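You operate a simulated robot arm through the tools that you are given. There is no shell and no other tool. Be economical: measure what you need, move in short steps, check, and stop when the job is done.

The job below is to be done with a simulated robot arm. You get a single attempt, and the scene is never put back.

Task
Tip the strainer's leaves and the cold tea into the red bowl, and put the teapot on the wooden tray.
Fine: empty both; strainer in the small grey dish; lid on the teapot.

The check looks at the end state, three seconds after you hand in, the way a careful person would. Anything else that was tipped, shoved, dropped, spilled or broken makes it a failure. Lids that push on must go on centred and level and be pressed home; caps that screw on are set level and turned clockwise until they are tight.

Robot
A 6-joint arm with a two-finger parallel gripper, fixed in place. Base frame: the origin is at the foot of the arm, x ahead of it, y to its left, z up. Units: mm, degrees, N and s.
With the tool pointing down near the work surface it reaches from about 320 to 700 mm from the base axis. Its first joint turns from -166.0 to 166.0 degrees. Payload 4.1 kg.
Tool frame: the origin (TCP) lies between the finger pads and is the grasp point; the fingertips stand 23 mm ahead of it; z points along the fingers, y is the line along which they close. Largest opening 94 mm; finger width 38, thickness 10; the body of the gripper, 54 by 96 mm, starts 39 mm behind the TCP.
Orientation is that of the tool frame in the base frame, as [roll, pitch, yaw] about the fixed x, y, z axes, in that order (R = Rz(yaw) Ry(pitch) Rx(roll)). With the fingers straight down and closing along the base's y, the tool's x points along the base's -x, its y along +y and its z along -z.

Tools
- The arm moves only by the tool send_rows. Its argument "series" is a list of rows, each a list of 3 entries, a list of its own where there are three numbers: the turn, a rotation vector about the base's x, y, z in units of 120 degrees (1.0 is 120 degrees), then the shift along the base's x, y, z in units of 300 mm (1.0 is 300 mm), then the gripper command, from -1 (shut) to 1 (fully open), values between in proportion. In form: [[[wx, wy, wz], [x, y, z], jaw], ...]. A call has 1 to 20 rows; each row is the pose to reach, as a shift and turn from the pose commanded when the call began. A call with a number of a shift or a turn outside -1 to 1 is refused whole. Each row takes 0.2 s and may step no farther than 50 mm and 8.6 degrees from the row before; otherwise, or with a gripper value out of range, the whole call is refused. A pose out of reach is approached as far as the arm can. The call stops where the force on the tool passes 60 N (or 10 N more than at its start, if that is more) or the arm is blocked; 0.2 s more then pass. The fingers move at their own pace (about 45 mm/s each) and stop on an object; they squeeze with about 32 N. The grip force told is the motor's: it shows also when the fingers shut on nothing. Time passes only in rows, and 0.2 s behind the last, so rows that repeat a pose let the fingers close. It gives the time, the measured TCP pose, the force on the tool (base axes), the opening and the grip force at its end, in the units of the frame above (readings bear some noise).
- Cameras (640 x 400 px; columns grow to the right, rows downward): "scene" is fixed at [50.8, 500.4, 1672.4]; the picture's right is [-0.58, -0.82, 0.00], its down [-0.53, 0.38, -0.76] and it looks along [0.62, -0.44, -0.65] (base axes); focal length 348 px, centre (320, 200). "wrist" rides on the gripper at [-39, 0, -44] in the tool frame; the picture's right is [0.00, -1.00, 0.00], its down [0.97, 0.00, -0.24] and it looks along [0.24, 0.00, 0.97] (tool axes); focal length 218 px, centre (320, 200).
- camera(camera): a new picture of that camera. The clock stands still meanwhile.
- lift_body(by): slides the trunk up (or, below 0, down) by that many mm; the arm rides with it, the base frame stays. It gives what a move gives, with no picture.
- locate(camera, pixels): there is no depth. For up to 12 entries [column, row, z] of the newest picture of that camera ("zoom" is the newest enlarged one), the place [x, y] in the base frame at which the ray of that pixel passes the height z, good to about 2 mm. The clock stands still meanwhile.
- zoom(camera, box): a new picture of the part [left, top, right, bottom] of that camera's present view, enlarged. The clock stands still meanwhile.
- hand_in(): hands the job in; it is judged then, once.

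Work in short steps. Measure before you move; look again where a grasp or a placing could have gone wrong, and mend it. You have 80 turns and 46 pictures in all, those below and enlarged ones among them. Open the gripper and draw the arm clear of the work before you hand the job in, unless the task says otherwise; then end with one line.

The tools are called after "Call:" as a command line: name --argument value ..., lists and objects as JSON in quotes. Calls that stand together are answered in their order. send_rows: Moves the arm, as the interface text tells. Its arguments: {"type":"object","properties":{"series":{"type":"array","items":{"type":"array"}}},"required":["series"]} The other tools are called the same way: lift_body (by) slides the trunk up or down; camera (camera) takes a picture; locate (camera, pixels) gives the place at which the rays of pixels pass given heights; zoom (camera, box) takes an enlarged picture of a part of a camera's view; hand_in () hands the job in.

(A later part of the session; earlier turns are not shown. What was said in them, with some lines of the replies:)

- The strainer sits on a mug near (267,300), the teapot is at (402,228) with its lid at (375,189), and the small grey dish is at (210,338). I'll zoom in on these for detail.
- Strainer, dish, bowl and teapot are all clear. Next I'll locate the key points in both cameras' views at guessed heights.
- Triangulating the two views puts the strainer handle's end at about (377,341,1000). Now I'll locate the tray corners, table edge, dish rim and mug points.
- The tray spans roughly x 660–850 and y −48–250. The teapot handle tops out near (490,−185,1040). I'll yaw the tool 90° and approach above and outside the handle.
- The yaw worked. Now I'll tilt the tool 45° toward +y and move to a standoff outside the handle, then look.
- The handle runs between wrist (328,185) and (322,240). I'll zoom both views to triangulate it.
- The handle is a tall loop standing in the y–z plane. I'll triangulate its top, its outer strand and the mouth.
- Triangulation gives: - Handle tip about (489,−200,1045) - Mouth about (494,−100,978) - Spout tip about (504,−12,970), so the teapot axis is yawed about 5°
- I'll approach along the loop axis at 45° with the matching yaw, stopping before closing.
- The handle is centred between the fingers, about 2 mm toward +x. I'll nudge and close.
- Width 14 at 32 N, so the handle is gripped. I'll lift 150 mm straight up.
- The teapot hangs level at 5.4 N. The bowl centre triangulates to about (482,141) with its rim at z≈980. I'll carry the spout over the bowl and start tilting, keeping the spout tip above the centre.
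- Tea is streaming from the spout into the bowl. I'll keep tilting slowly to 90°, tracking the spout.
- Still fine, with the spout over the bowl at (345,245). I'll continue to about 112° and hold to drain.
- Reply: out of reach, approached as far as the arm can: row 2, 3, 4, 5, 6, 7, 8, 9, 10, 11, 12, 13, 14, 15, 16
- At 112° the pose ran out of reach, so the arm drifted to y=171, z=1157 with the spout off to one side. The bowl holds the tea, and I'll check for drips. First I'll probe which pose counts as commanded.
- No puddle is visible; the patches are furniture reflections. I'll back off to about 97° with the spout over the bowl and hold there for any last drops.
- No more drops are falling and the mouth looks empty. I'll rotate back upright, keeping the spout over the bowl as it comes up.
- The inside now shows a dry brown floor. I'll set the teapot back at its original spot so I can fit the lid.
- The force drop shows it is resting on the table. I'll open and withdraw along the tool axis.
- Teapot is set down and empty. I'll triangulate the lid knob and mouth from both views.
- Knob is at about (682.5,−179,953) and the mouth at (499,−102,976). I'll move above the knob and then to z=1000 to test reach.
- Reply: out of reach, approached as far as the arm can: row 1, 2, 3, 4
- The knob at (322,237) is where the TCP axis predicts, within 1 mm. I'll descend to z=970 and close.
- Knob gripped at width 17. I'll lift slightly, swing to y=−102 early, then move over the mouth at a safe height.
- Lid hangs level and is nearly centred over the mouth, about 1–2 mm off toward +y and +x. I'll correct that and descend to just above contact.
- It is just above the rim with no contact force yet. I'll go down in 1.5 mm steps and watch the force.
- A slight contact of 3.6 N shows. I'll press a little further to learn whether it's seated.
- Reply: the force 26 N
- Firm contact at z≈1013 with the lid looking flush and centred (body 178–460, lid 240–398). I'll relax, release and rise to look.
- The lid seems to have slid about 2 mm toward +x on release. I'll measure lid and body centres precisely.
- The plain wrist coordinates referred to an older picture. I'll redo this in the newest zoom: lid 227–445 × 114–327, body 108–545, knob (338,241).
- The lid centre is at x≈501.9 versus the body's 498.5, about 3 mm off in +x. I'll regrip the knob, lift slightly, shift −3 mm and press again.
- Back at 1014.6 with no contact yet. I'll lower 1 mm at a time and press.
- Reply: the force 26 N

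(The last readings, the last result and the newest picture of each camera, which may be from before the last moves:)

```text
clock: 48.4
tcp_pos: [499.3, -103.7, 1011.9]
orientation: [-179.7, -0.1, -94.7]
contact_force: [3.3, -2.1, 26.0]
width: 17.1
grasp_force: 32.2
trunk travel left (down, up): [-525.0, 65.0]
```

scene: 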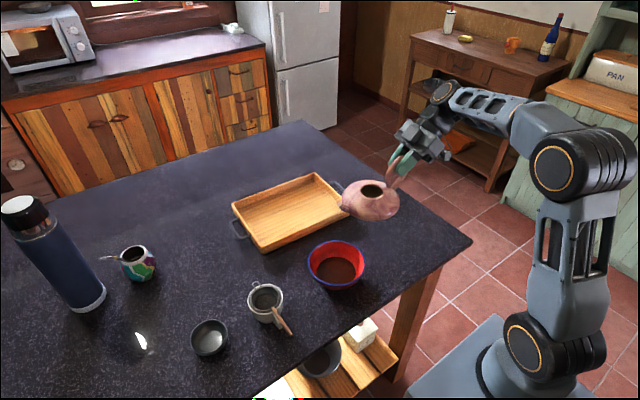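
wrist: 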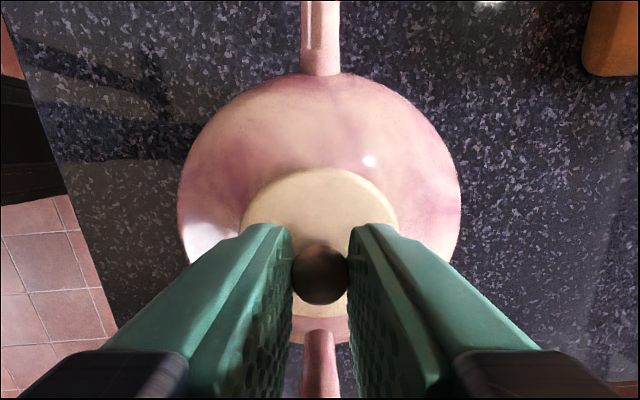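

Pressed at 26 N. I'll ease off and make a small lateral probe to tell whether a plug is engaged in the mouth.

Call:
send_rows --series '[[[0, 0, 0], [0, 0, 0.01], -1], [[0, 0, 0], [0, 0, 0.01], -1], [[0, 0, 0], [0.006, 0, 0.01], -1], [[0, 0, 0], [0.01, 0, 0.01], -1], [[0, 0, 0], [0.01, 0, 0.01], -1]]'

Call:
send_rows --series '[[[0, 0, 0], [-0.01, 0, 0], -1], [[0, 0, 0], [-0.02, 0, 0], -1], [[0, 0, 0], [-0.02, 0, 0], -1]]'

```text
clock: 49.6
tcp_pos: [501.1, -103.5, 1013.2]
orientation: [-180.0, 0.1, -94.8]
contact_force: [0.2, 0.1, -1.2]
width: 17.0
grasp_force: 32.0
trunk travel left (down, up): [-525.0, 65.0]
```

```text
clock: 50.4
tcp_pos: [496.4, -104.4, 1013.9]
orientation: [-179.9, -0.1, -94.8]
contact_force: [1.4, 1.0, -0.8]
width: 16.9
grasp_force: 32.0
trunk travel left (down, up): [-525.0, 65.0]
```

There's no lateral resistance, and the plate sat flat on the table at 930–937, so it's a flush lid without a deep plug. I'll re-centre at x≈498.7, press, and release gently under light contact.

Call:
send_rows --series '[[[0, 0, 0], [0.006, 0.003, 0.004], -1], [[0, 0, 0], [0.012, 0.003, 0.004], -1], [[0, 0, 0], [0.012, 0.003, -0.004], -1], [[0, 0, 0], [0.012, 0.003, -0.009], -1], [[0, 0, 0], [0.012, 0.003, -0.013], -1], [[0, 0, 0], [0.012, 0.003, -0.013], -1]]'

Call:
send_rows --series '[[[0, 0, 0], [0, 0, 0.004], -1], [[0, 0, 0], [0, 0, 0.006], -1], [[0, 0, 0], [0, 0, 0.006], -1]]'

```text
clock: 51.8
tcp_pos: [499.2, -102.0, 1012.0]
orientation: [-179.6, 0.0, -94.8]
contact_force: [5.1, -0.2, 21.1]
width: 16.9
grasp_force: 31.8
trunk travel left (down, up): [-525.0, 65.0]
```

```text
clock: 52.6
tcp_pos: [498.7, -102.4, 1012.2]
orientation: [-179.8, -0.1, -94.9]
contact_force: [5.3, 1.0, 15.5]
width: 17.1
grasp_force: 31.4
trunk travel left (down, up): [-525.0, 65.0]
```

There's a side load of 5 N in x under pressure. I'll ease off until it's nearly zero before opening.

Call:
send_rows --series '[[[0, 0, 0], [0, 0, 0.003], -1], [[0, 0, 0], [0, 0, 0.0045], -1], [[0, 0, 0], [0, 0, 0.0045], -1]]'

Call:
send_rows --series '[[[0, 0, 0], [0, 0, 0], -0.55], [[0, 0, 0], [0, 0, 0], -0.5], [[0, 0, 0], [0, 0, 0], -0.3], [[0, 0, 0], [0, 0, 0], -0.2], [[0, 0, 0], [0, 0, 0], -0.2], [[0, 0, 0], [0, 0, 0.06], -0.2], [[0, 0, 0], [0, 0.03, 0.16], -0.2], [[0, 0, 0], [0, 0.06, 0.29], -0.2], [[0, 0, 0], [0, 0.06, 0.41], 1], [[0, 0, 0], [0, 0.06, 0.41], 1]]'

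Call:
zoom --camera "wrist" --box '[270, 140, 370, 260]'

```text
clock: 53.4
tcp_pos: [498.4, -101.4, 1011.3]
orientation: [179.9, 0.1, -94.8]
contact_force: [0.8, 0.4, 1.0]
width: 16.9
grasp_force: 32.0
trunk travel left (down, up): [-525.0, 65.0]
```

```text
clock: 55.6
tcp_pos: [497.8, -85.4, 1136.0]
orientation: [-179.9, -0.1, -94.7]
contact_force: [-0.1, 0.0, 0.5]
width: 90.4
grasp_force: 0.1
trunk travel left (down, up): [-525.0, 65.0]
```

```text
3.33 times, centred on (320, 200) of wrist
```

zoom: 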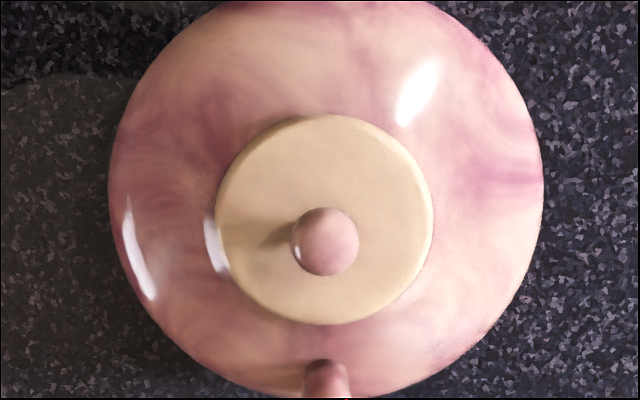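

The lid is now centred (lid 214–433, body 108–543) and level. I'll return to the 45° approach outside the handle and insert for the regrip.

Call:
send_rows --series '[[[0, 0, 0], [0, -0.05, 0.05], 1], [[0.0623, -0.0052, 0], [-0.01, -0.15, 0.06], 1], [[0.1245, -0.0104, 0], [-0.018, -0.26, 0.06], 1], [[0.1868, -0.0156, 0], [-0.026, -0.37, 0.05], 1], [[0.249, -0.0208, 0], [-0.034, -0.47, 0.02], 1], [[0.3113, -0.026, 0], [-0.043, -0.55, -0.05], 1], [[0.3735, -0.031, 0], [-0.043, -0.55, -0.12], 1], [[0.3735, -0.031, 0], [-0.038, -0.49, -0.18], 1], [[0.3735, -0.031, 0], [-0.033, -0.43, -0.24], 1], [[0.3735, -0.031, 0], [-0.027, -0.37, -0.3], 1], [[0.3735, -0.031, 0], [-0.022, -0.318, -0.355], 1], [[0.3735, -0.031, 0], [-0.022, -0.318, -0.355], 1]]'

Call:
camera --camera "wrist"

```text
clock: 58.2
tcp_pos: [492.7, -178.4, 1029.3]
orientation: [180.0, 45.0, -94.8]
contact_force: [-0.1, 0.1, 0.3]
width: 94.4
grasp_force: 0.2
trunk travel left (down, up): [-525.0, 65.0]
```

```text
11 pictures are left
```

wrist: 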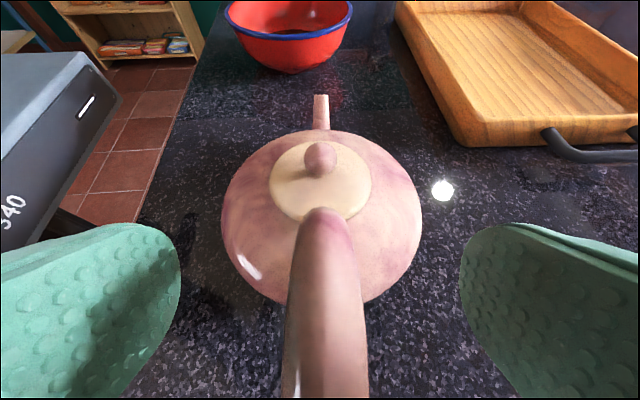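

Handle is centred at (325,300) and the lid seated. I'll close on it and lift.

Call:
send_rows --series '[[[0, 0, 0], [0, 0, 0], -1], [[0, 0, 0], [0, 0, 0], -1], [[0, 0, 0], [0, 0, 0], -1], [[0, 0, 0], [0, 0, 0], -1], [[0, 0, 0], [0, 0, 0], -1], [[0, 0, 0], [0, 0, 0], -1], [[0, 0, 0], [0, 0, 0], -1], [[0, 0, 0], [0, 0, 0.02], -1], [[0, 0, 0], [0, 0, 0.05], -1], [[0, 0, 0], [0, 0, 0.1], -1], [[0, 0, 0], [0, 0, 0.16], -1], [[0, 0, 0], [0, 0, 0.22], -1], [[0, 0, 0], [0, 0, 0.27], -1], [[0, 0, 0], [0, 0, 0.3], -1], [[0, 0, 0], [0, 0, 0.3], -1]]'

```text
clock: 61.4
tcp_pos: [492.9, -179.0, 1120.2]
orientation: [-179.9, 45.0, -94.8]
contact_force: [0.2, 0.7, -4.8]
width: 14.6
grasp_force: 31.4
trunk travel left (down, up): [-525.0, 65.0]
```

Holding the teapot level at 4.8 N. I'll carry it slowly over the tray with a −40° yaw.

Call:
send_rows --series '[[[0, 0, -0.005], [0.01, 0.012, 0], -1], [[0, 0, -0.015], [0.03, 0.035, 0], -1], [[0, 0, -0.034], [0.067, 0.077, 0], -1], [[0, 0, -0.057], [0.114, 0.131, 0], -1], [[0, 0, -0.08], [0.161, 0.185, 0], -1], [[0, 0, -0.104], [0.208, 0.239, 0], -1], [[0, 0, -0.127], [0.255, 0.293, 0], -1], [[0, 0, -0.151], [0.302, 0.347, 0], -1], [[0, 0, -0.174], [0.349, 0.401, 0], -1], [[0, 0, -0.198], [0.396, 0.455, 0], -1], [[0, 0, -0.221], [0.442, 0.509, 0], -1], [[0, 0, -0.245], [0.489, 0.563, 0], -1], [[0, 0, -0.268], [0.536, 0.616, 0], -1], [[0, 0, -0.292], [0.583, 0.67, 0], -1], [[0, 0, -0.31], [0.62, 0.713, 0], -1], [[0, 0, -0.324], [0.647, 0.744, 0], -1], [[0, 0, -0.332], [0.663, 0.763, 0], -1], [[0, 0, -0.335], [0.67, 0.77, 0], -1], [[0, 0, -0.335], [0.67, 0.77, 0], -1]]'

Call:
camera --camera "scene"

Call:
camera --camera "wrist"

```text
clock: 65.4
tcp_pos: [694.9, 51.4, 1118.7]
orientation: [180.0, 45.1, -135.1]
contact_force: [0.4, -0.1, -5.0]
width: 14.1
grasp_force: 31.5
trunk travel left (down, up): [-525.0, 65.0]
```

```text
10 pictures are left
```

scene: 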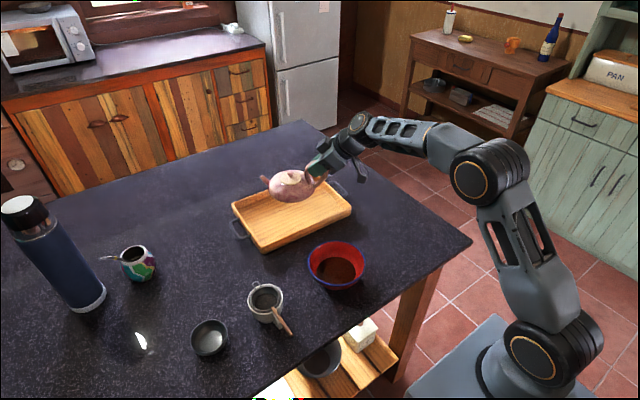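

```text
9 pictures are left
```

wrist: 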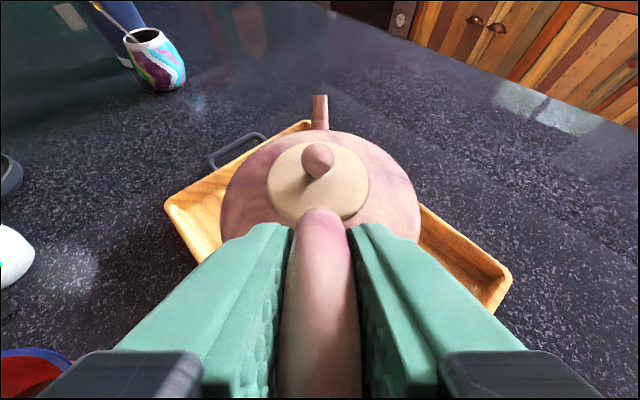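

Teapot with lid is above the tray. I'll check the tray's rim corners from this view: (165,205), (308,122), (510,272).

Call:
locate --camera "wrist" --pixels '[[166, 204, 965], [308, 122, 965], [511, 272, 965], [166, 204, 975], [308, 122, 975], [511, 272, 975]]'

Call:
locate --camera "scene" --pixels '[[232, 207, 965], [317, 174, 965], [352, 207, 965], [262, 240, 965], [232, 207, 975], [317, 174, 975]]'

```text
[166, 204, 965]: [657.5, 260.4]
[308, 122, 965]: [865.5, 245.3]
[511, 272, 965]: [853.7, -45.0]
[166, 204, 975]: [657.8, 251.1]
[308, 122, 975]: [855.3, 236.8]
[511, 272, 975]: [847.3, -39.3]
```

```text
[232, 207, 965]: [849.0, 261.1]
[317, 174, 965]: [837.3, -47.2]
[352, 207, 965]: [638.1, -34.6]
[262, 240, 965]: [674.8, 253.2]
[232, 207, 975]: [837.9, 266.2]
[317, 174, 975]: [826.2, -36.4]
```

The tray centre is (751,105), matching the planned teapot centre. I'll descend to just above the floor.

Call:
send_rows --series '[[[0, 0, 0], [0, 0, -0.03], -1], [[0, 0, 0], [0, 0, -0.08], -1], [[0, 0, 0], [0, 0, -0.14], -1], [[0, 0, 0], [0, 0, -0.19], -1], [[0, 0, 0], [0, 0, -0.22], -1], [[0, 0, 0], [0, 0, -0.235], -1], [[0, 0, 0], [0, 0, -0.235], -1]]'

Call:
send_rows --series '[[[0, 0, 0], [0, 0, -0.007], -1], [[0, 0, 0], [0, 0, -0.013], -1], [[0, 0, 0], [0, 0, -0.02], -1], [[0, 0, 0], [0, 0, -0.02], -1]]'

```text
clock: 67.0
tcp_pos: [693.8, 51.0, 1048.1]
orientation: [-179.9, 45.0, -135.1]
contact_force: [-1.0, 1.5, -5.8]
width: 14.1
grasp_force: 32.1
trunk travel left (down, up): [-525.0, 65.0]
```

```text
clock: 68.0
tcp_pos: [694.8, 50.6, 1041.6]
orientation: [-180.0, 45.0, -135.1]
contact_force: [0.7, 0.7, -5.0]
width: 14.2
grasp_force: 31.7
trunk travel left (down, up): [-525.0, 65.0]
```

Not yet in contact (−5 N is still the full weight). I'll lower in 1 mm steps.

Call:
send_rows --series '[[[0, 0, 0], [0, 0, -0.004], -1], [[0, 0, 0], [0, 0, -0.008], -1], [[0, 0, 0], [0, 0, -0.008], -1]]'

Call:
send_rows --series '[[[0, 0, 0], [0, 0, -0.004], -1], [[0, 0, 0], [0, 0, -0.007], -1], [[0, 0, 0], [0, 0, -0.007], -1]]'

```text
clock: 68.8
tcp_pos: [695.1, 52.2, 1039.7]
orientation: [-180.0, 44.9, -135.0]
contact_force: [0.8, 0.1, -5.1]
width: 14.3
grasp_force: 31.6
trunk travel left (down, up): [-525.0, 65.0]
```

```text
clock: 69.6
tcp_pos: [693.6, 52.0, 1036.8]
orientation: [179.9, 45.0, -135.2]
contact_force: [0.5, 0.3, -4.8]
width: 14.3
grasp_force: 32.0
trunk travel left (down, up): [-525.0, 65.0]
```

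Call:
send_rows --series '[[[0, 0, 0], [0, 0, -0.003], -1], [[0, 0, 0], [0, 0, -0.005], -1], [[0, 0, 0], [0, 0, -0.005], -1]]'

Call:
send_rows --series '[[[0, 0, 0], [0, 0, -0.003], -1], [[0, 0, 0], [0, 0, -0.005], -1], [[0, 0, 0], [0, 0, -0.005], -1]]'

```text
clock: 70.4
tcp_pos: [692.8, 50.9, 1035.9]
orientation: [-179.9, 45.1, -135.0]
contact_force: [0.5, -0.9, -4.7]
width: 14.0
grasp_force: 31.9
trunk travel left (down, up): [-525.0, 65.0]
```

```text
clock: 71.2
tcp_pos: [693.6, 51.8, 1035.4]
orientation: [180.0, 44.9, -135.0]
contact_force: [0.4, -0.2, -2.5]
width: 14.1
grasp_force: 32.0
trunk travel left (down, up): [-525.0, 65.0]
```

The weight is transferring (−2.5 N). I'll lower another 0.6 mm, open, and withdraw along the tool axis.

Call:
send_rows --series '[[[0, 0, 0], [0, 0, -0.002], -1], [[0, 0, 0], [0, 0, -0.002], -1], [[0, 0, 0], [0, 0, -0.002], 0.3], [[0, 0, 0], [0, 0, -0.002], 1], [[0, 0, 0], [0, 0, -0.002], 1], [[0, 0, 0], [0, 0, -0.002], 1], [[0, 0, 0], [0, 0, -0.002], 1], [[0, 0, 0], [0, 0, -0.002], 1], [[0, 0, 0], [-0.04, -0.04, 0.056], 1], [[0, 0, 0], [-0.09, -0.09, 0.127], 1], [[0, 0, 0], [-0.14, -0.14, 0.198], 1], [[0, 0, 0], [-0.19, -0.19, 0.27], 1], [[0, 0, 0], [-0.24, -0.19, 0.37], 1], [[0, 0, 0], [-0.34, -0.15, 0.45], 1]]'

Call:
zoom --camera "scene" --box '[220, 150, 380, 300]'

```text
clock: 74.2
tcp_pos: [591.0, 8.5, 1171.3]
orientation: [-180.0, 45.0, -135.0]
contact_force: [-0.4, 0.1, -0.4]
width: 93.9
grasp_force: 0.1
trunk travel left (down, up): [-525.0, 65.0]
```

```text
2.67 times, centred on (300, 225) of scene
```

zoom: 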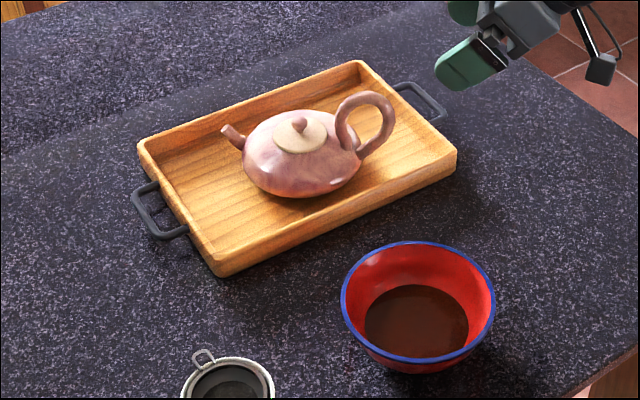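

The teapot with its lid stands in the tray, and the tea is in the bowl. Next is the strainer: I'll straighten the tool and head toward it.

Call:
send_rows --series '[[[-0.044, 0.044, 0], [-0.03, 0.05, 0.03], 1], [[-0.088, 0.088, 0], [-0.06, 0.1, 0.06], 1], [[-0.132, 0.132, 0], [-0.1, 0.16, 0.1], 1], [[-0.176, 0.176, 0], [-0.14, 0.22, 0.1], 1], [[-0.22, 0.22, 0], [-0.17, 0.28, 0.1], 1], [[-0.265, 0.265, 0], [-0.2, 0.33, 0.1], 1]]'

Call:
send_rows --series '[[[0, 0, -0.0625], [-0.07, 0.09, 0], 0.5], [[0, 0, -0.125], [-0.14, 0.19, 0], 0.2], [[0, 0, -0.1875], [-0.21, 0.29, 0], 0.06], [[0, 0, -0.25], [-0.28, 0.39, 0], 0.06], [[0, 0, -0.3125], [-0.34, 0.49, 0], 0.06], [[0, 0, -0.375], [-0.38, 0.58, 0], 0.06], [[0, 0, -0.375], [-0.38, 0.58, 0], 0.06]]'

Call:
camera --camera "wrist"

```text
clock: 75.6
tcp_pos: [531.6, 104.0, 1201.6]
orientation: [-179.9, -0.1, -135.2]
contact_force: [-0.2, -0.6, -0.1]
width: 94.0
grasp_force: 0.0
trunk travel left (down, up): [-525.0, 65.0]
```

```text
clock: 77.2
tcp_pos: [416.6, 281.1, 1196.8]
orientation: [-180.0, 0.1, 179.8]
contact_force: [-0.1, -0.3, -0.5]
width: 50.1
grasp_force: 0.1
trunk travel left (down, up): [-525.0, 65.0]
```

```text
7 pictures are left
```

wrist: 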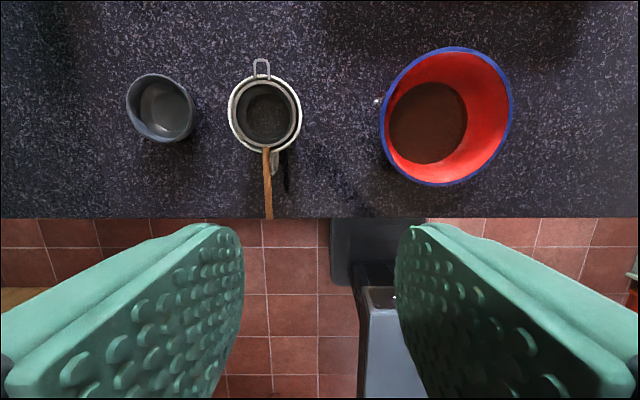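

The handle runs from (266,150) to (269,218) in this view. I'll locate the handle, strainer rim, dish and bowl.

Call:
locate --camera "wrist" --pixels '[[269, 218, 1000], [269, 218, 1010], [266, 152, 1000], [266, 152, 1010], [265, 112, 1005], [239, 112, 1005], [292, 112, 1005], [161, 107, 970], [127, 107, 970], [195, 107, 970], [446, 116, 980], [446, 187, 980]]'

Call:
locate --camera "scene" --pixels '[[291, 335, 1000], [291, 335, 1010], [272.5, 307.5, 1000], [272.5, 307.5, 1010], [265.5, 299, 1005], [209, 336, 970]]'

```text
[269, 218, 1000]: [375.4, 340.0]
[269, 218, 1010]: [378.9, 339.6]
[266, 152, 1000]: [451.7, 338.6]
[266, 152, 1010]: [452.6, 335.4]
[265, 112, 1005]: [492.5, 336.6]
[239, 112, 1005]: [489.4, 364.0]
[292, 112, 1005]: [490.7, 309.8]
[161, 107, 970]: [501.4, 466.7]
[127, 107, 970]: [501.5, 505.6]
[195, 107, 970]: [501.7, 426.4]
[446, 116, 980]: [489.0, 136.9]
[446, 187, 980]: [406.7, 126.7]
```

```text
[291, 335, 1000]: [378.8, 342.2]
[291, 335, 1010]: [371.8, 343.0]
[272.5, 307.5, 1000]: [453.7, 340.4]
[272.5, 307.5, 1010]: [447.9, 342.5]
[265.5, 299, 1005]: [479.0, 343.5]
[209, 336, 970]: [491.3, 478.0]
```

Handle axis runs from (377,341,1001) to (452,340,1001), with the strainer centre near x≈485. I'll tilt −45° about x and approach the handle's outer end from +y and above.

Call:
send_rows --series '[[[-0.0625, 0, 0], [-0.02, 0.08, -0.04], 0.06], [[-0.125, 0, 0], [-0.04, 0.16, -0.1], 0.06], [[-0.1875, 0, 0], [-0.06, 0.24, -0.18], 0.06], [[-0.25, 0, 0], [-0.08, 0.32, -0.26], 0.06], [[-0.3125, 0, 0], [-0.092, 0.37, -0.34], 0.06], [[-0.375, 0, 0], [-0.092, 0.39, -0.42], 0.06], [[-0.375, 0, 0], [-0.092, 0.39, -0.463], 0.06], [[-0.375, 0, 0], [-0.092, 0.33, -0.523], 0.06], [[-0.375, 0, 0], [-0.092, 0.26, -0.593], 0.06], [[-0.375, 0, 0], [-0.092, 0.2, -0.653], 0.06], [[-0.375, 0, 0], [-0.092, 0.2, -0.653], 0.06]]'

Call:
camera --camera "wrist"

```text
clock: 79.6
tcp_pos: [389.2, 338.8, 1004.6]
orientation: [-135.0, 0.1, 179.9]
contact_force: [0.3, 1.5, -0.1]
width: 49.7
grasp_force: 0.1
trunk travel left (down, up): [-525.0, 65.0]
```

```text
6 pictures are left
```

wrist: 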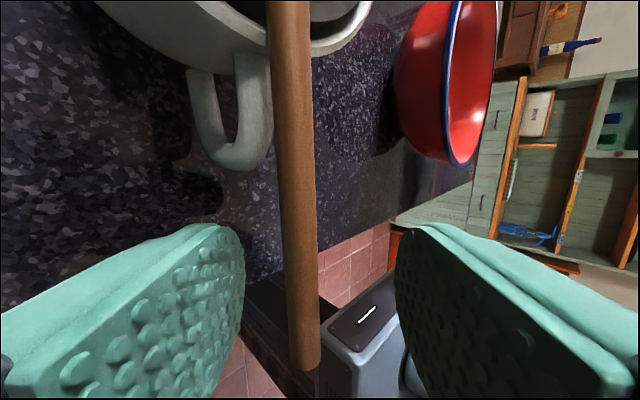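

The handle sits about 4.8 mm left of centre at the TCP row, i.e. toward +y/−z. I'll correct by (0,+3.4,−3.4) and close.

Call:
send_rows --series '[[[0, 0, 0], [0, 0.0113, -0.0113], 0.06], [[0, 0, 0], [0, 0.0113, -0.0113], -0.5], [[0, 0, 0], [0, 0.0113, -0.0113], -1], [[0, 0, 0], [0, 0.0113, -0.0113], -1], [[0, 0, 0], [0, 0.0113, -0.0113], -1], [[0, 0, 0], [0, 0.0113, -0.0113], -1], [[0, 0, 0], [0, 0.0113, -0.0113], -1]]'

Call:
send_rows --series '[[[0, 0, 0], [0, 0, 0.02], -1], [[0, 0, 0], [0, 0, 0.06], -1], [[0, 0, 0], [0, 0, 0.12], -1], [[0, 0, 0], [0, 0, 0.19], -1], [[0, 0, 0], [0, 0, 0.25], -1], [[0, 0, 0], [0, 0, 0.29], -1], [[0, 0, 0], [0, 0, 0.3], -1]]'

Call:
camera --camera "scene"

```text
clock: 81.2
tcp_pos: [391.0, 343.9, 1001.0]
orientation: [-135.1, 0.1, -180.0]
contact_force: [-0.5, 0.6, 1.0]
width: 6.8
grasp_force: 32.3
trunk travel left (down, up): [-525.0, 65.0]
```

```text
clock: 82.8
tcp_pos: [389.1, 343.5, 1092.1]
orientation: [-135.0, -0.1, -180.0]
contact_force: [0.8, 0.2, -0.2]
width: 6.7
grasp_force: 31.4
trunk travel left (down, up): [-525.0, 65.0]
```

```text
5 pictures are left
```

scene: 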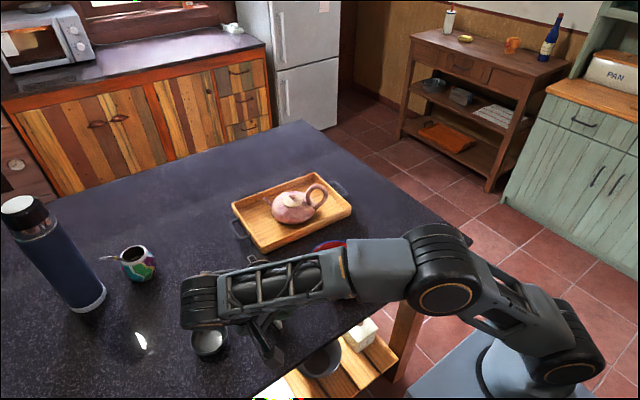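

Gripped at 6.7 mm and lifted. I'll carry it level over the bowl to y≈152.

Call:
send_rows --series '[[[0, 0, 0], [0, -0.02, 0], -1], [[0, 0, 0], [0, -0.06, 0], -1], [[0, 0, 0], [0, -0.12, 0], -1], [[0, 0, 0], [0, -0.2, 0], -1], [[0, 0, 0], [0, -0.28, 0], -1], [[0, 0, 0], [0, -0.36, 0], -1], [[0, 0, 0], [0, -0.44, 0], -1], [[0, 0, 0], [0, -0.52, 0], -1], [[0, 0, 0], [0, -0.58, 0], -1], [[0, 0, 0], [0, -0.62, 0], -1], [[0, 0, 0], [0, -0.637, 0], -1], [[0, 0, 0], [0, -0.637, 0], -1]]'

Call:
camera --camera "wrist"

```text
clock: 85.4
tcp_pos: [388.5, 152.0, 1091.3]
orientation: [-135.0, 0.1, 180.0]
contact_force: [0.2, 0.5, -0.3]
width: 6.6
grasp_force: 31.7
trunk travel left (down, up): [-525.0, 65.0]
```

```text
4 pictures are left
```

wrist: 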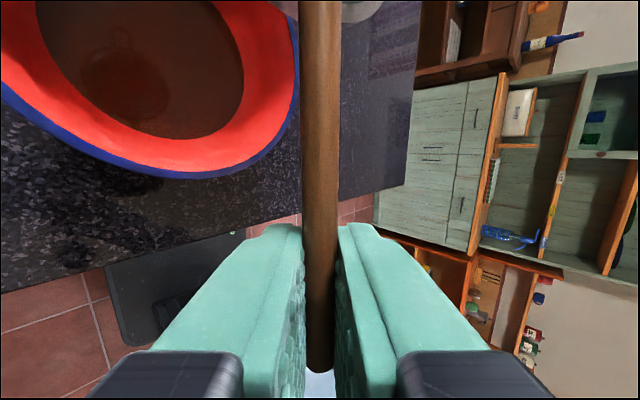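

Strainer held. I'll rotate about its handle axis by 112° over the bowl, lowering slightly.

Call:
send_rows --series '[[[0.0625, 0, 0], [0, 0, -0.01], -1], [[0.125, 0, 0], [0, 0, -0.02], -1], [[0.1875, 0, 0], [0, 0, -0.03], -1], [[0.25, 0, 0], [0, 0, -0.04], -1], [[0.3125, 0, 0], [0, 0, -0.05], -1], [[0.375, 0, 0], [0, 0, -0.06], -1], [[0.4375, 0, 0], [0, 0, -0.06], -1], [[0.5, 0, 0], [0, 0, -0.06], -1], [[0.5625, 0, 0], [0, 0, -0.06], -1], [[0.625, 0, 0], [0, 0, -0.06], -1], [[0.6875, 0, 0], [0, 0, -0.06], -1], [[0.75, 0, 0], [0, 0, -0.06], -1], [[0.8125, 0, 0], [0, 0, -0.06], -1], [[0.875, 0, 0], [0, 0, -0.06], -1], [[0.9375, 0, 0], [0, 0, -0.06], -1], [[0.9375, 0, 0], [0, 0, -0.06], -1]]'

```text
clock: 88.8
tcp_pos: [390.9, 151.9, 1073.2]
orientation: [112.5, 0.0, 179.9]
contact_force: [-1.0, 0.2, -0.3]
width: 6.7
grasp_force: 31.8
trunk travel left (down, up): [-525.0, 65.0]
```

Reached cleanly. I'll continue another 45° to nearly inverted, hold, and give it a gentle shake.

Call:
send_rows --series '[[[0.0625, 0, 0], [0, -0.01, 0], -1], [[0.125, 0, 0], [0, -0.02, 0], -1], [[0.1875, 0, 0], [0, -0.03, 0], -1], [[0.25, 0, 0], [0, -0.04, 0], -1], [[0.3125, 0, 0], [0, -0.04, 0], -1], [[0.375, 0, 0], [0, -0.04, 0], -1], [[0.375, 0, 0], [0, -0.04, 0], -1], [[0.375, 0, 0], [0, -0.04, 0.02], -1], [[0.375, 0, 0], [0, -0.04, 0], -1], [[0.375, 0, 0], [0, -0.04, 0.02], -1], [[0.375, 0, 0], [0, -0.04, 0], -1], [[0.375, 0, 0], [0, -0.04, 0.02], -1], [[0.375, 0, 0], [0, -0.04, 0], -1], [[0.375, 0, 0], [0, -0.04, 0], -1], [[0.375, 0, 0], [0, -0.04, 0], -1], [[0.375, 0, 0], [0, -0.04, 0], -1]]'

Call:
zoom --camera "scene" --box '[190, 200, 390, 350]'

```text
clock: 92.2
tcp_pos: [390.0, 139.8, 1074.3]
orientation: [67.5, 0.0, -180.0]
contact_force: [0.3, -0.2, -0.7]
width: 6.9
grasp_force: 32.2
trunk travel left (down, up): [-525.0, 65.0]
```

```text
2.67 times, centred on (290, 275) of scene
```

zoom: 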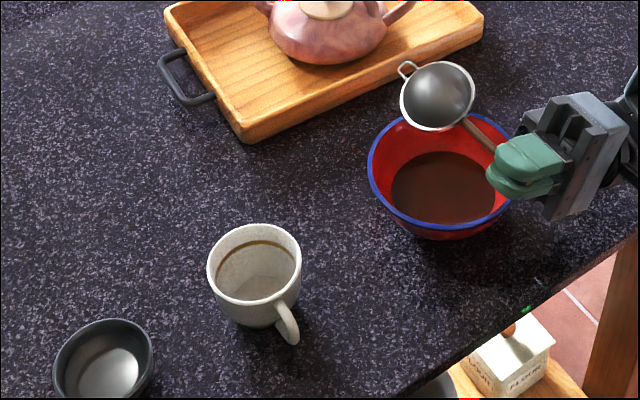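

The strainer is inverted over the bowl, and the mug is empty and untouched at (255,275) in the zoom. I'll rotate the strainer back upright.

Call:
send_rows --series '[[[-0.0625, 0, 0], [0, 0, 0], -1], [[-0.125, 0, 0], [0, 0, 0], -1], [[-0.1875, 0, 0], [0, 0, 0], -1], [[-0.25, 0, 0], [0, 0, 0], -1], [[-0.3125, 0, 0], [0, 0, 0], -1], [[-0.375, 0, 0], [0, 0, 0], -1], [[-0.4375, 0, 0], [0, 0, 0.01], -1], [[-0.5, 0, 0], [0, 0, 0.02], -1], [[-0.5625, 0, 0], [0, 0, 0.03], -1], [[-0.625, 0, 0], [0, 0, 0.04], -1], [[-0.6875, 0, 0], [0, 0, 0.05], -1], [[-0.75, 0, 0], [0, 0, 0.06], -1], [[-0.8125, 0, 0], [0, 0, 0.07], -1], [[-0.875, 0, 0], [0, 0, 0.08], -1], [[-0.9375, 0, 0], [0, 0, 0.09], -1]]'

Call:
send_rows --series '[[[-0.0625, 0, 0], [0, 0, 0], -1], [[-0.125, 0, 0], [0, 0, 0], -1], [[-0.1875, 0, 0], [0, 0, 0], -1], [[-0.25, 0, 0], [0, 0, 0], -1], [[-0.3125, 0, 0], [0, 0, 0], -1], [[-0.375, 0, 0], [0, 0, 0], -1], [[-0.375, 0, 0], [0, 0, 0], -1]]'

```text
clock: 95.4
tcp_pos: [389.0, 139.3, 1099.7]
orientation: [-179.9, 0.1, 179.9]
contact_force: [-0.9, -0.5, -0.6]
width: 6.9
grasp_force: 31.6
trunk travel left (down, up): [-525.0, 65.0]
```

```text
clock: 97.0
tcp_pos: [389.8, 140.1, 1099.9]
orientation: [-134.9, 0.0, 179.9]
contact_force: [-1.0, -0.4, -0.1]
width: 6.9
grasp_force: 31.7
trunk travel left (down, up): [-525.0, 65.0]
```

The strainer is upright again. I'll yaw +45° and move so the basket is above the dish at (501,475), with the TCP at about (434.5,408.5).

Call:
send_rows --series '[[[0, 0, 0.02], [0.01, 0.04, 0], -1], [[0, 0, 0.05], [0.02, 0.11, 0], -1], [[0, 0, 0.085], [0.033, 0.19, 0], -1], [[0, 0, 0.12], [0.046, 0.27, 0], -1], [[0, 0, 0.155], [0.06, 0.36, 0], -1], [[0, 0, 0.19], [0.074, 0.45, 0], -1], [[0, 0, 0.225], [0.088, 0.54, 0], -1], [[0, 0, 0.26], [0.102, 0.63, 0], -1], [[0, 0, 0.295], [0.117, 0.72, 0], -1], [[0, 0, 0.33], [0.132, 0.8, 0], -1], [[0, 0, 0.36], [0.142, 0.86, 0], -1], [[0, 0, 0.375], [0.148, 0.895, 0], -1], [[0, 0, 0.375], [0.148, 0.895, 0], -1]]'

Call:
send_rows --series '[[[0, 0, 0], [0, 0, -0.06], -1], [[0, 0, 0], [0, 0, -0.13], -1], [[0, 0, 0], [0, 0, -0.2], -1], [[0, 0, 0], [0, 0, -0.26], -1], [[0, 0, 0], [0, 0, -0.3], -1], [[0, 0, 0], [0, 0, -0.3], -1]]'

Call:
zoom --camera "scene" --box '[150, 250, 350, 390]'

```text
clock: 99.8
tcp_pos: [432.5, 407.2, 1099.0]
orientation: [-134.9, 0.0, -134.9]
contact_force: [0.5, 0.2, -1.0]
width: 6.8
grasp_force: 32.2
trunk travel left (down, up): [-525.0, 65.0]
```

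```text
clock: 101.2
tcp_pos: [433.7, 409.0, 1008.3]
orientation: [-135.0, 0.0, -135.0]
contact_force: [0.1, -0.5, -0.5]
width: 6.7
grasp_force: 32.0
trunk travel left (down, up): [-525.0, 65.0]
```

```text
2.86 times, centred on (250, 320) of scene
```

zoom: 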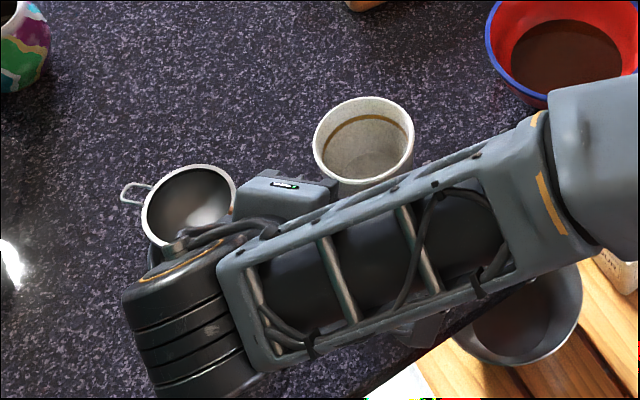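

The strainer is empty and its rim centre shows at zoom (189,206). I'll locate it at rim height 1008 to check against the dish.

Call:
locate --camera "zoom" --pixels '[[189, 206, 1008], [142, 210, 1008], [237, 200, 1008], [189, 164, 1008]]'

```text
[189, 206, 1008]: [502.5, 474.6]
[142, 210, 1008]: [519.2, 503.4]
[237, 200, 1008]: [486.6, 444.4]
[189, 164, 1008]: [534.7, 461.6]
```

The basket centre at (503,474) matches the dish at (501,475). I'll descend in steps and feel for contact.

Call:
send_rows --series '[[[0, 0, 0], [-0.004, 0.003, -0.03], -1], [[0, 0, 0], [-0.004, 0.003, -0.06], -1], [[0, 0, 0], [-0.004, 0.003, -0.075], -1], [[0, 0, 0], [-0.004, 0.003, -0.075], -1]]'

Call:
send_rows --series '[[[0, 0, 0], [0, 0, -0.008], -1], [[0, 0, 0], [0, 0, -0.016], -1], [[0, 0, 0], [0, 0, -0.016], -1]]'

Call:
send_rows --series '[[[0, 0, 0], [0, 0, -0.006], -1], [[0, 0, 0], [0, 0, -0.012], -1], [[0, 0, 0], [0, 0, -0.012], -1]]'

```text
clock: 102.2
tcp_pos: [433.5, 409.3, 986.0]
orientation: [-135.0, 0.0, -135.1]
contact_force: [-0.2, 0.5, 0.4]
width: 7.0
grasp_force: 31.6
trunk travel left (down, up): [-525.0, 65.0]
```

```text
clock: 103.0
tcp_pos: [433.4, 408.0, 982.2]
orientation: [-134.9, 0.0, -135.0]
contact_force: [0.1, 0.5, 0.1]
width: 6.7
grasp_force: 31.7
trunk travel left (down, up): [-525.0, 65.0]
```

```text
clock: 103.8
tcp_pos: [433.7, 409.0, 977.4]
orientation: [-135.0, 0.1, -135.0]
contact_force: [1.2, -0.1, -0.1]
width: 6.8
grasp_force: 32.0
trunk travel left (down, up): [-525.0, 65.0]
```

Call:
send_rows --series '[[[0, 0, 0], [0, 0, -0.006], -1], [[0, 0, 0], [0, 0, -0.012], -1], [[0, 0, 0], [0, 0, -0.012], -1]]'

Call:
send_rows --series '[[[0, 0, 0], [0, 0, -0.006], -1], [[0, 0, 0], [0, 0, -0.012], -1], [[0, 0, 0], [0, 0, -0.012], -1]]'

```text
clock: 104.6
tcp_pos: [434.0, 409.2, 975.4]
orientation: [-135.0, 0.1, -134.9]
contact_force: [-1.1, 0.0, 0.2]
width: 6.9
grasp_force: 31.3
trunk travel left (down, up): [-525.0, 65.0]
```

```text
clock: 105.4
tcp_pos: [433.3, 409.9, 970.7]
orientation: [-135.0, 0.0, -135.0]
contact_force: [-0.7, 0.5, 0.5]
width: 7.0
grasp_force: 32.1
trunk travel left (down, up): [-525.0, 65.0]
```

Still no contact at 970.7, with fingertips about 945. Two more small steps.

Call:
send_rows --series '[[[0, 0, 0], [0, 0, -0.006], -1], [[0, 0, 0], [0, 0, -0.011], -1], [[0, 0, 0], [0, 0, -0.011], -1]]'

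Call:
zoom --camera "scene" --box '[170, 290, 270, 370]'

```text
clock: 106.2
tcp_pos: [431.4, 409.5, 969.5]
orientation: [-135.1, 0.2, -135.0]
contact_force: [-2.1, 1.9, 6.3]
width: 7.0
grasp_force: 31.8
trunk travel left (down, up): [-525.0, 65.0]
```

```text
5.00 times, centred on (220, 330) of scene
```

zoom: 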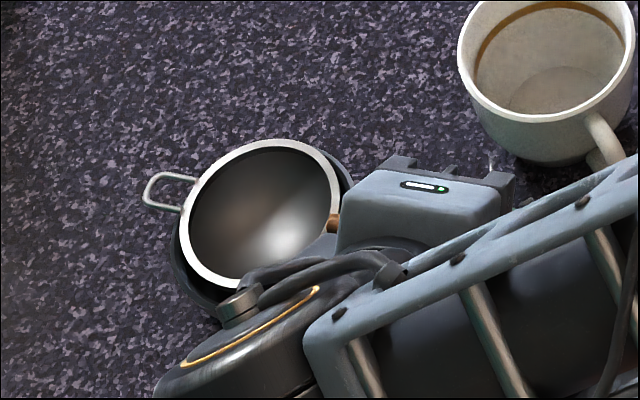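

Contact at 6 N with the basket nested in the dish. I'll ease off, open just enough, and retreat along the tool axis.

Call:
send_rows --series '[[[0, 0, 0], [0.002, 0, 0.004], -1], [[0, 0, 0], [0.002, 0, 0.004], -0.75], [[0, 0, 0], [0.002, 0, 0.004], -0.62], [[0, 0, 0], [0.002, 0, 0.004], -0.62], [[0, 0, 0], [-0.018, 0.02, 0.032], -0.62], [[0, 0, 0], [-0.058, 0.06, 0.088], -0.62], [[0, 0, 0], [-0.108, 0.11, 0.16], -0.5], [[0, 0, 0], [-0.178, 0.18, 0.26], 0], [[0, 0, 0], [-0.248, 0.2, 0.36], 0.5], [[0, 0, 0], [-0.3, 0.1, 0.46], 1], [[0, 0, 0], [-0.33, -0.04, 0.56], 1], [[0, 0, 0], [-0.33, -0.18, 0.6], 1], [[0, 0, 0], [-0.33, -0.32, 0.65], 1], [[0, 0, 0], [-0.33, -0.46, 0.7], 1], [[0, 0, 0], [-0.33, -0.6, 0.72], 1]]'

Call:
camera --camera "scene"

```text
refused: row 11 steps farther than a row can; nothing moved
```

```text
0 pictures are left
```

scene: 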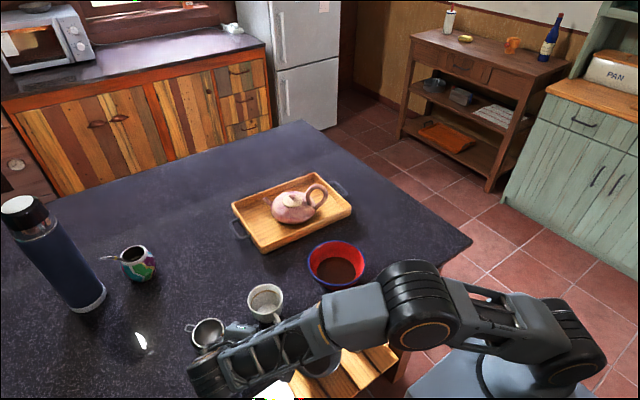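

That call was refused because row 11 stepped too far, and my pictures are used up. I'll redo the release in a smaller move and check it by width and force.

Call:
send_rows --series '[[[0, 0, 0], [0.001, 0, 0.003], -1], [[0, 0, 0], [0.001, 0, 0.003], -0.75], [[0, 0, 0], [0.001, 0, 0.003], -0.62], [[0, 0, 0], [0.001, 0, 0.003], -0.62], [[0, 0, 0], [0.001, 0, 0.003], -0.62]]'

Call:
send_rows --series '[[[0, 0, 0], [-0.015, 0.015, 0.0212], -0.62], [[0, 0, 0], [-0.04, 0.04, 0.0566], -0.62], [[0, 0, 0], [-0.07, 0.07, 0.099], -0.62], [[0, 0, 0], [-0.11, 0.11, 0.1556], -0.62], [[0, 0, 0], [-0.16, 0.16, 0.226], -0.62], [[0, 0, 0], [-0.2, 0.2, 0.283], -0.62]]'

```text
clock: 107.4
tcp_pos: [432.4, 409.2, 968.2]
orientation: [-135.0, 0.0, -135.0]
contact_force: [-0.2, 0.8, -0.2]
width: 17.8
grasp_force: 0.0
trunk travel left (down, up): [-525.0, 65.0]
```

```text
clock: 108.8
tcp_pos: [375.2, 469.0, 1055.2]
orientation: [-135.1, 0.0, -135.0]
contact_force: [-1.0, 0.5, 0.3]
width: 17.8
grasp_force: 0.1
trunk travel left (down, up): [-525.0, 65.0]
```

The fingers released (width 17.8, no force) and withdrew freely. I'll rise and draw the arm clear with the gripper open.

Call:
send_rows --series '[[[0, 0, 0], [-0.03, 0.02, 0.1], 0], [[0, 0, 0], [-0.06, 0.02, 0.22], 0.5], [[0, 0, 0], [-0.1, 0, 0.34], 1], [[0, 0, 0], [-0.14, -0.08, 0.44], 1], [[0, 0, 0], [-0.16, -0.2, 0.5], 1], [[0, 0, 0], [-0.16, -0.34, 0.52], 1], [[0, 0, 0], [-0.16, -0.48, 0.54], 1], [[0, 0, 0], [-0.16, -0.6, 0.55], 1], [[0, 0, 0], [-0.16, -0.6, 0.55], 1]]'

```text
clock: 110.8
tcp_pos: [326.0, 289.0, 1219.8]
orientation: [-135.1, 0.0, -135.0]
contact_force: [0.9, 0.3, -0.2]
width: 94.1
grasp_force: 0.1
trunk travel left (down, up): [-525.0, 65.0]
```

The gripper is open and the arm is clear, so I'm handing in.

Call:
hand_in

```text
The job is handed in.
```

I've handed the job in: the tea was poured into the red bowl and the strainer turned out over it, the lidded teapot stands on the wooden tray, and the strainer was set in the small grey dish. I ran out of pictures just before letting go of the strainer, so I only know it let go cleanly from the gripper readings, and I never saw the leaves in the bowl, only that the strainer was empty.
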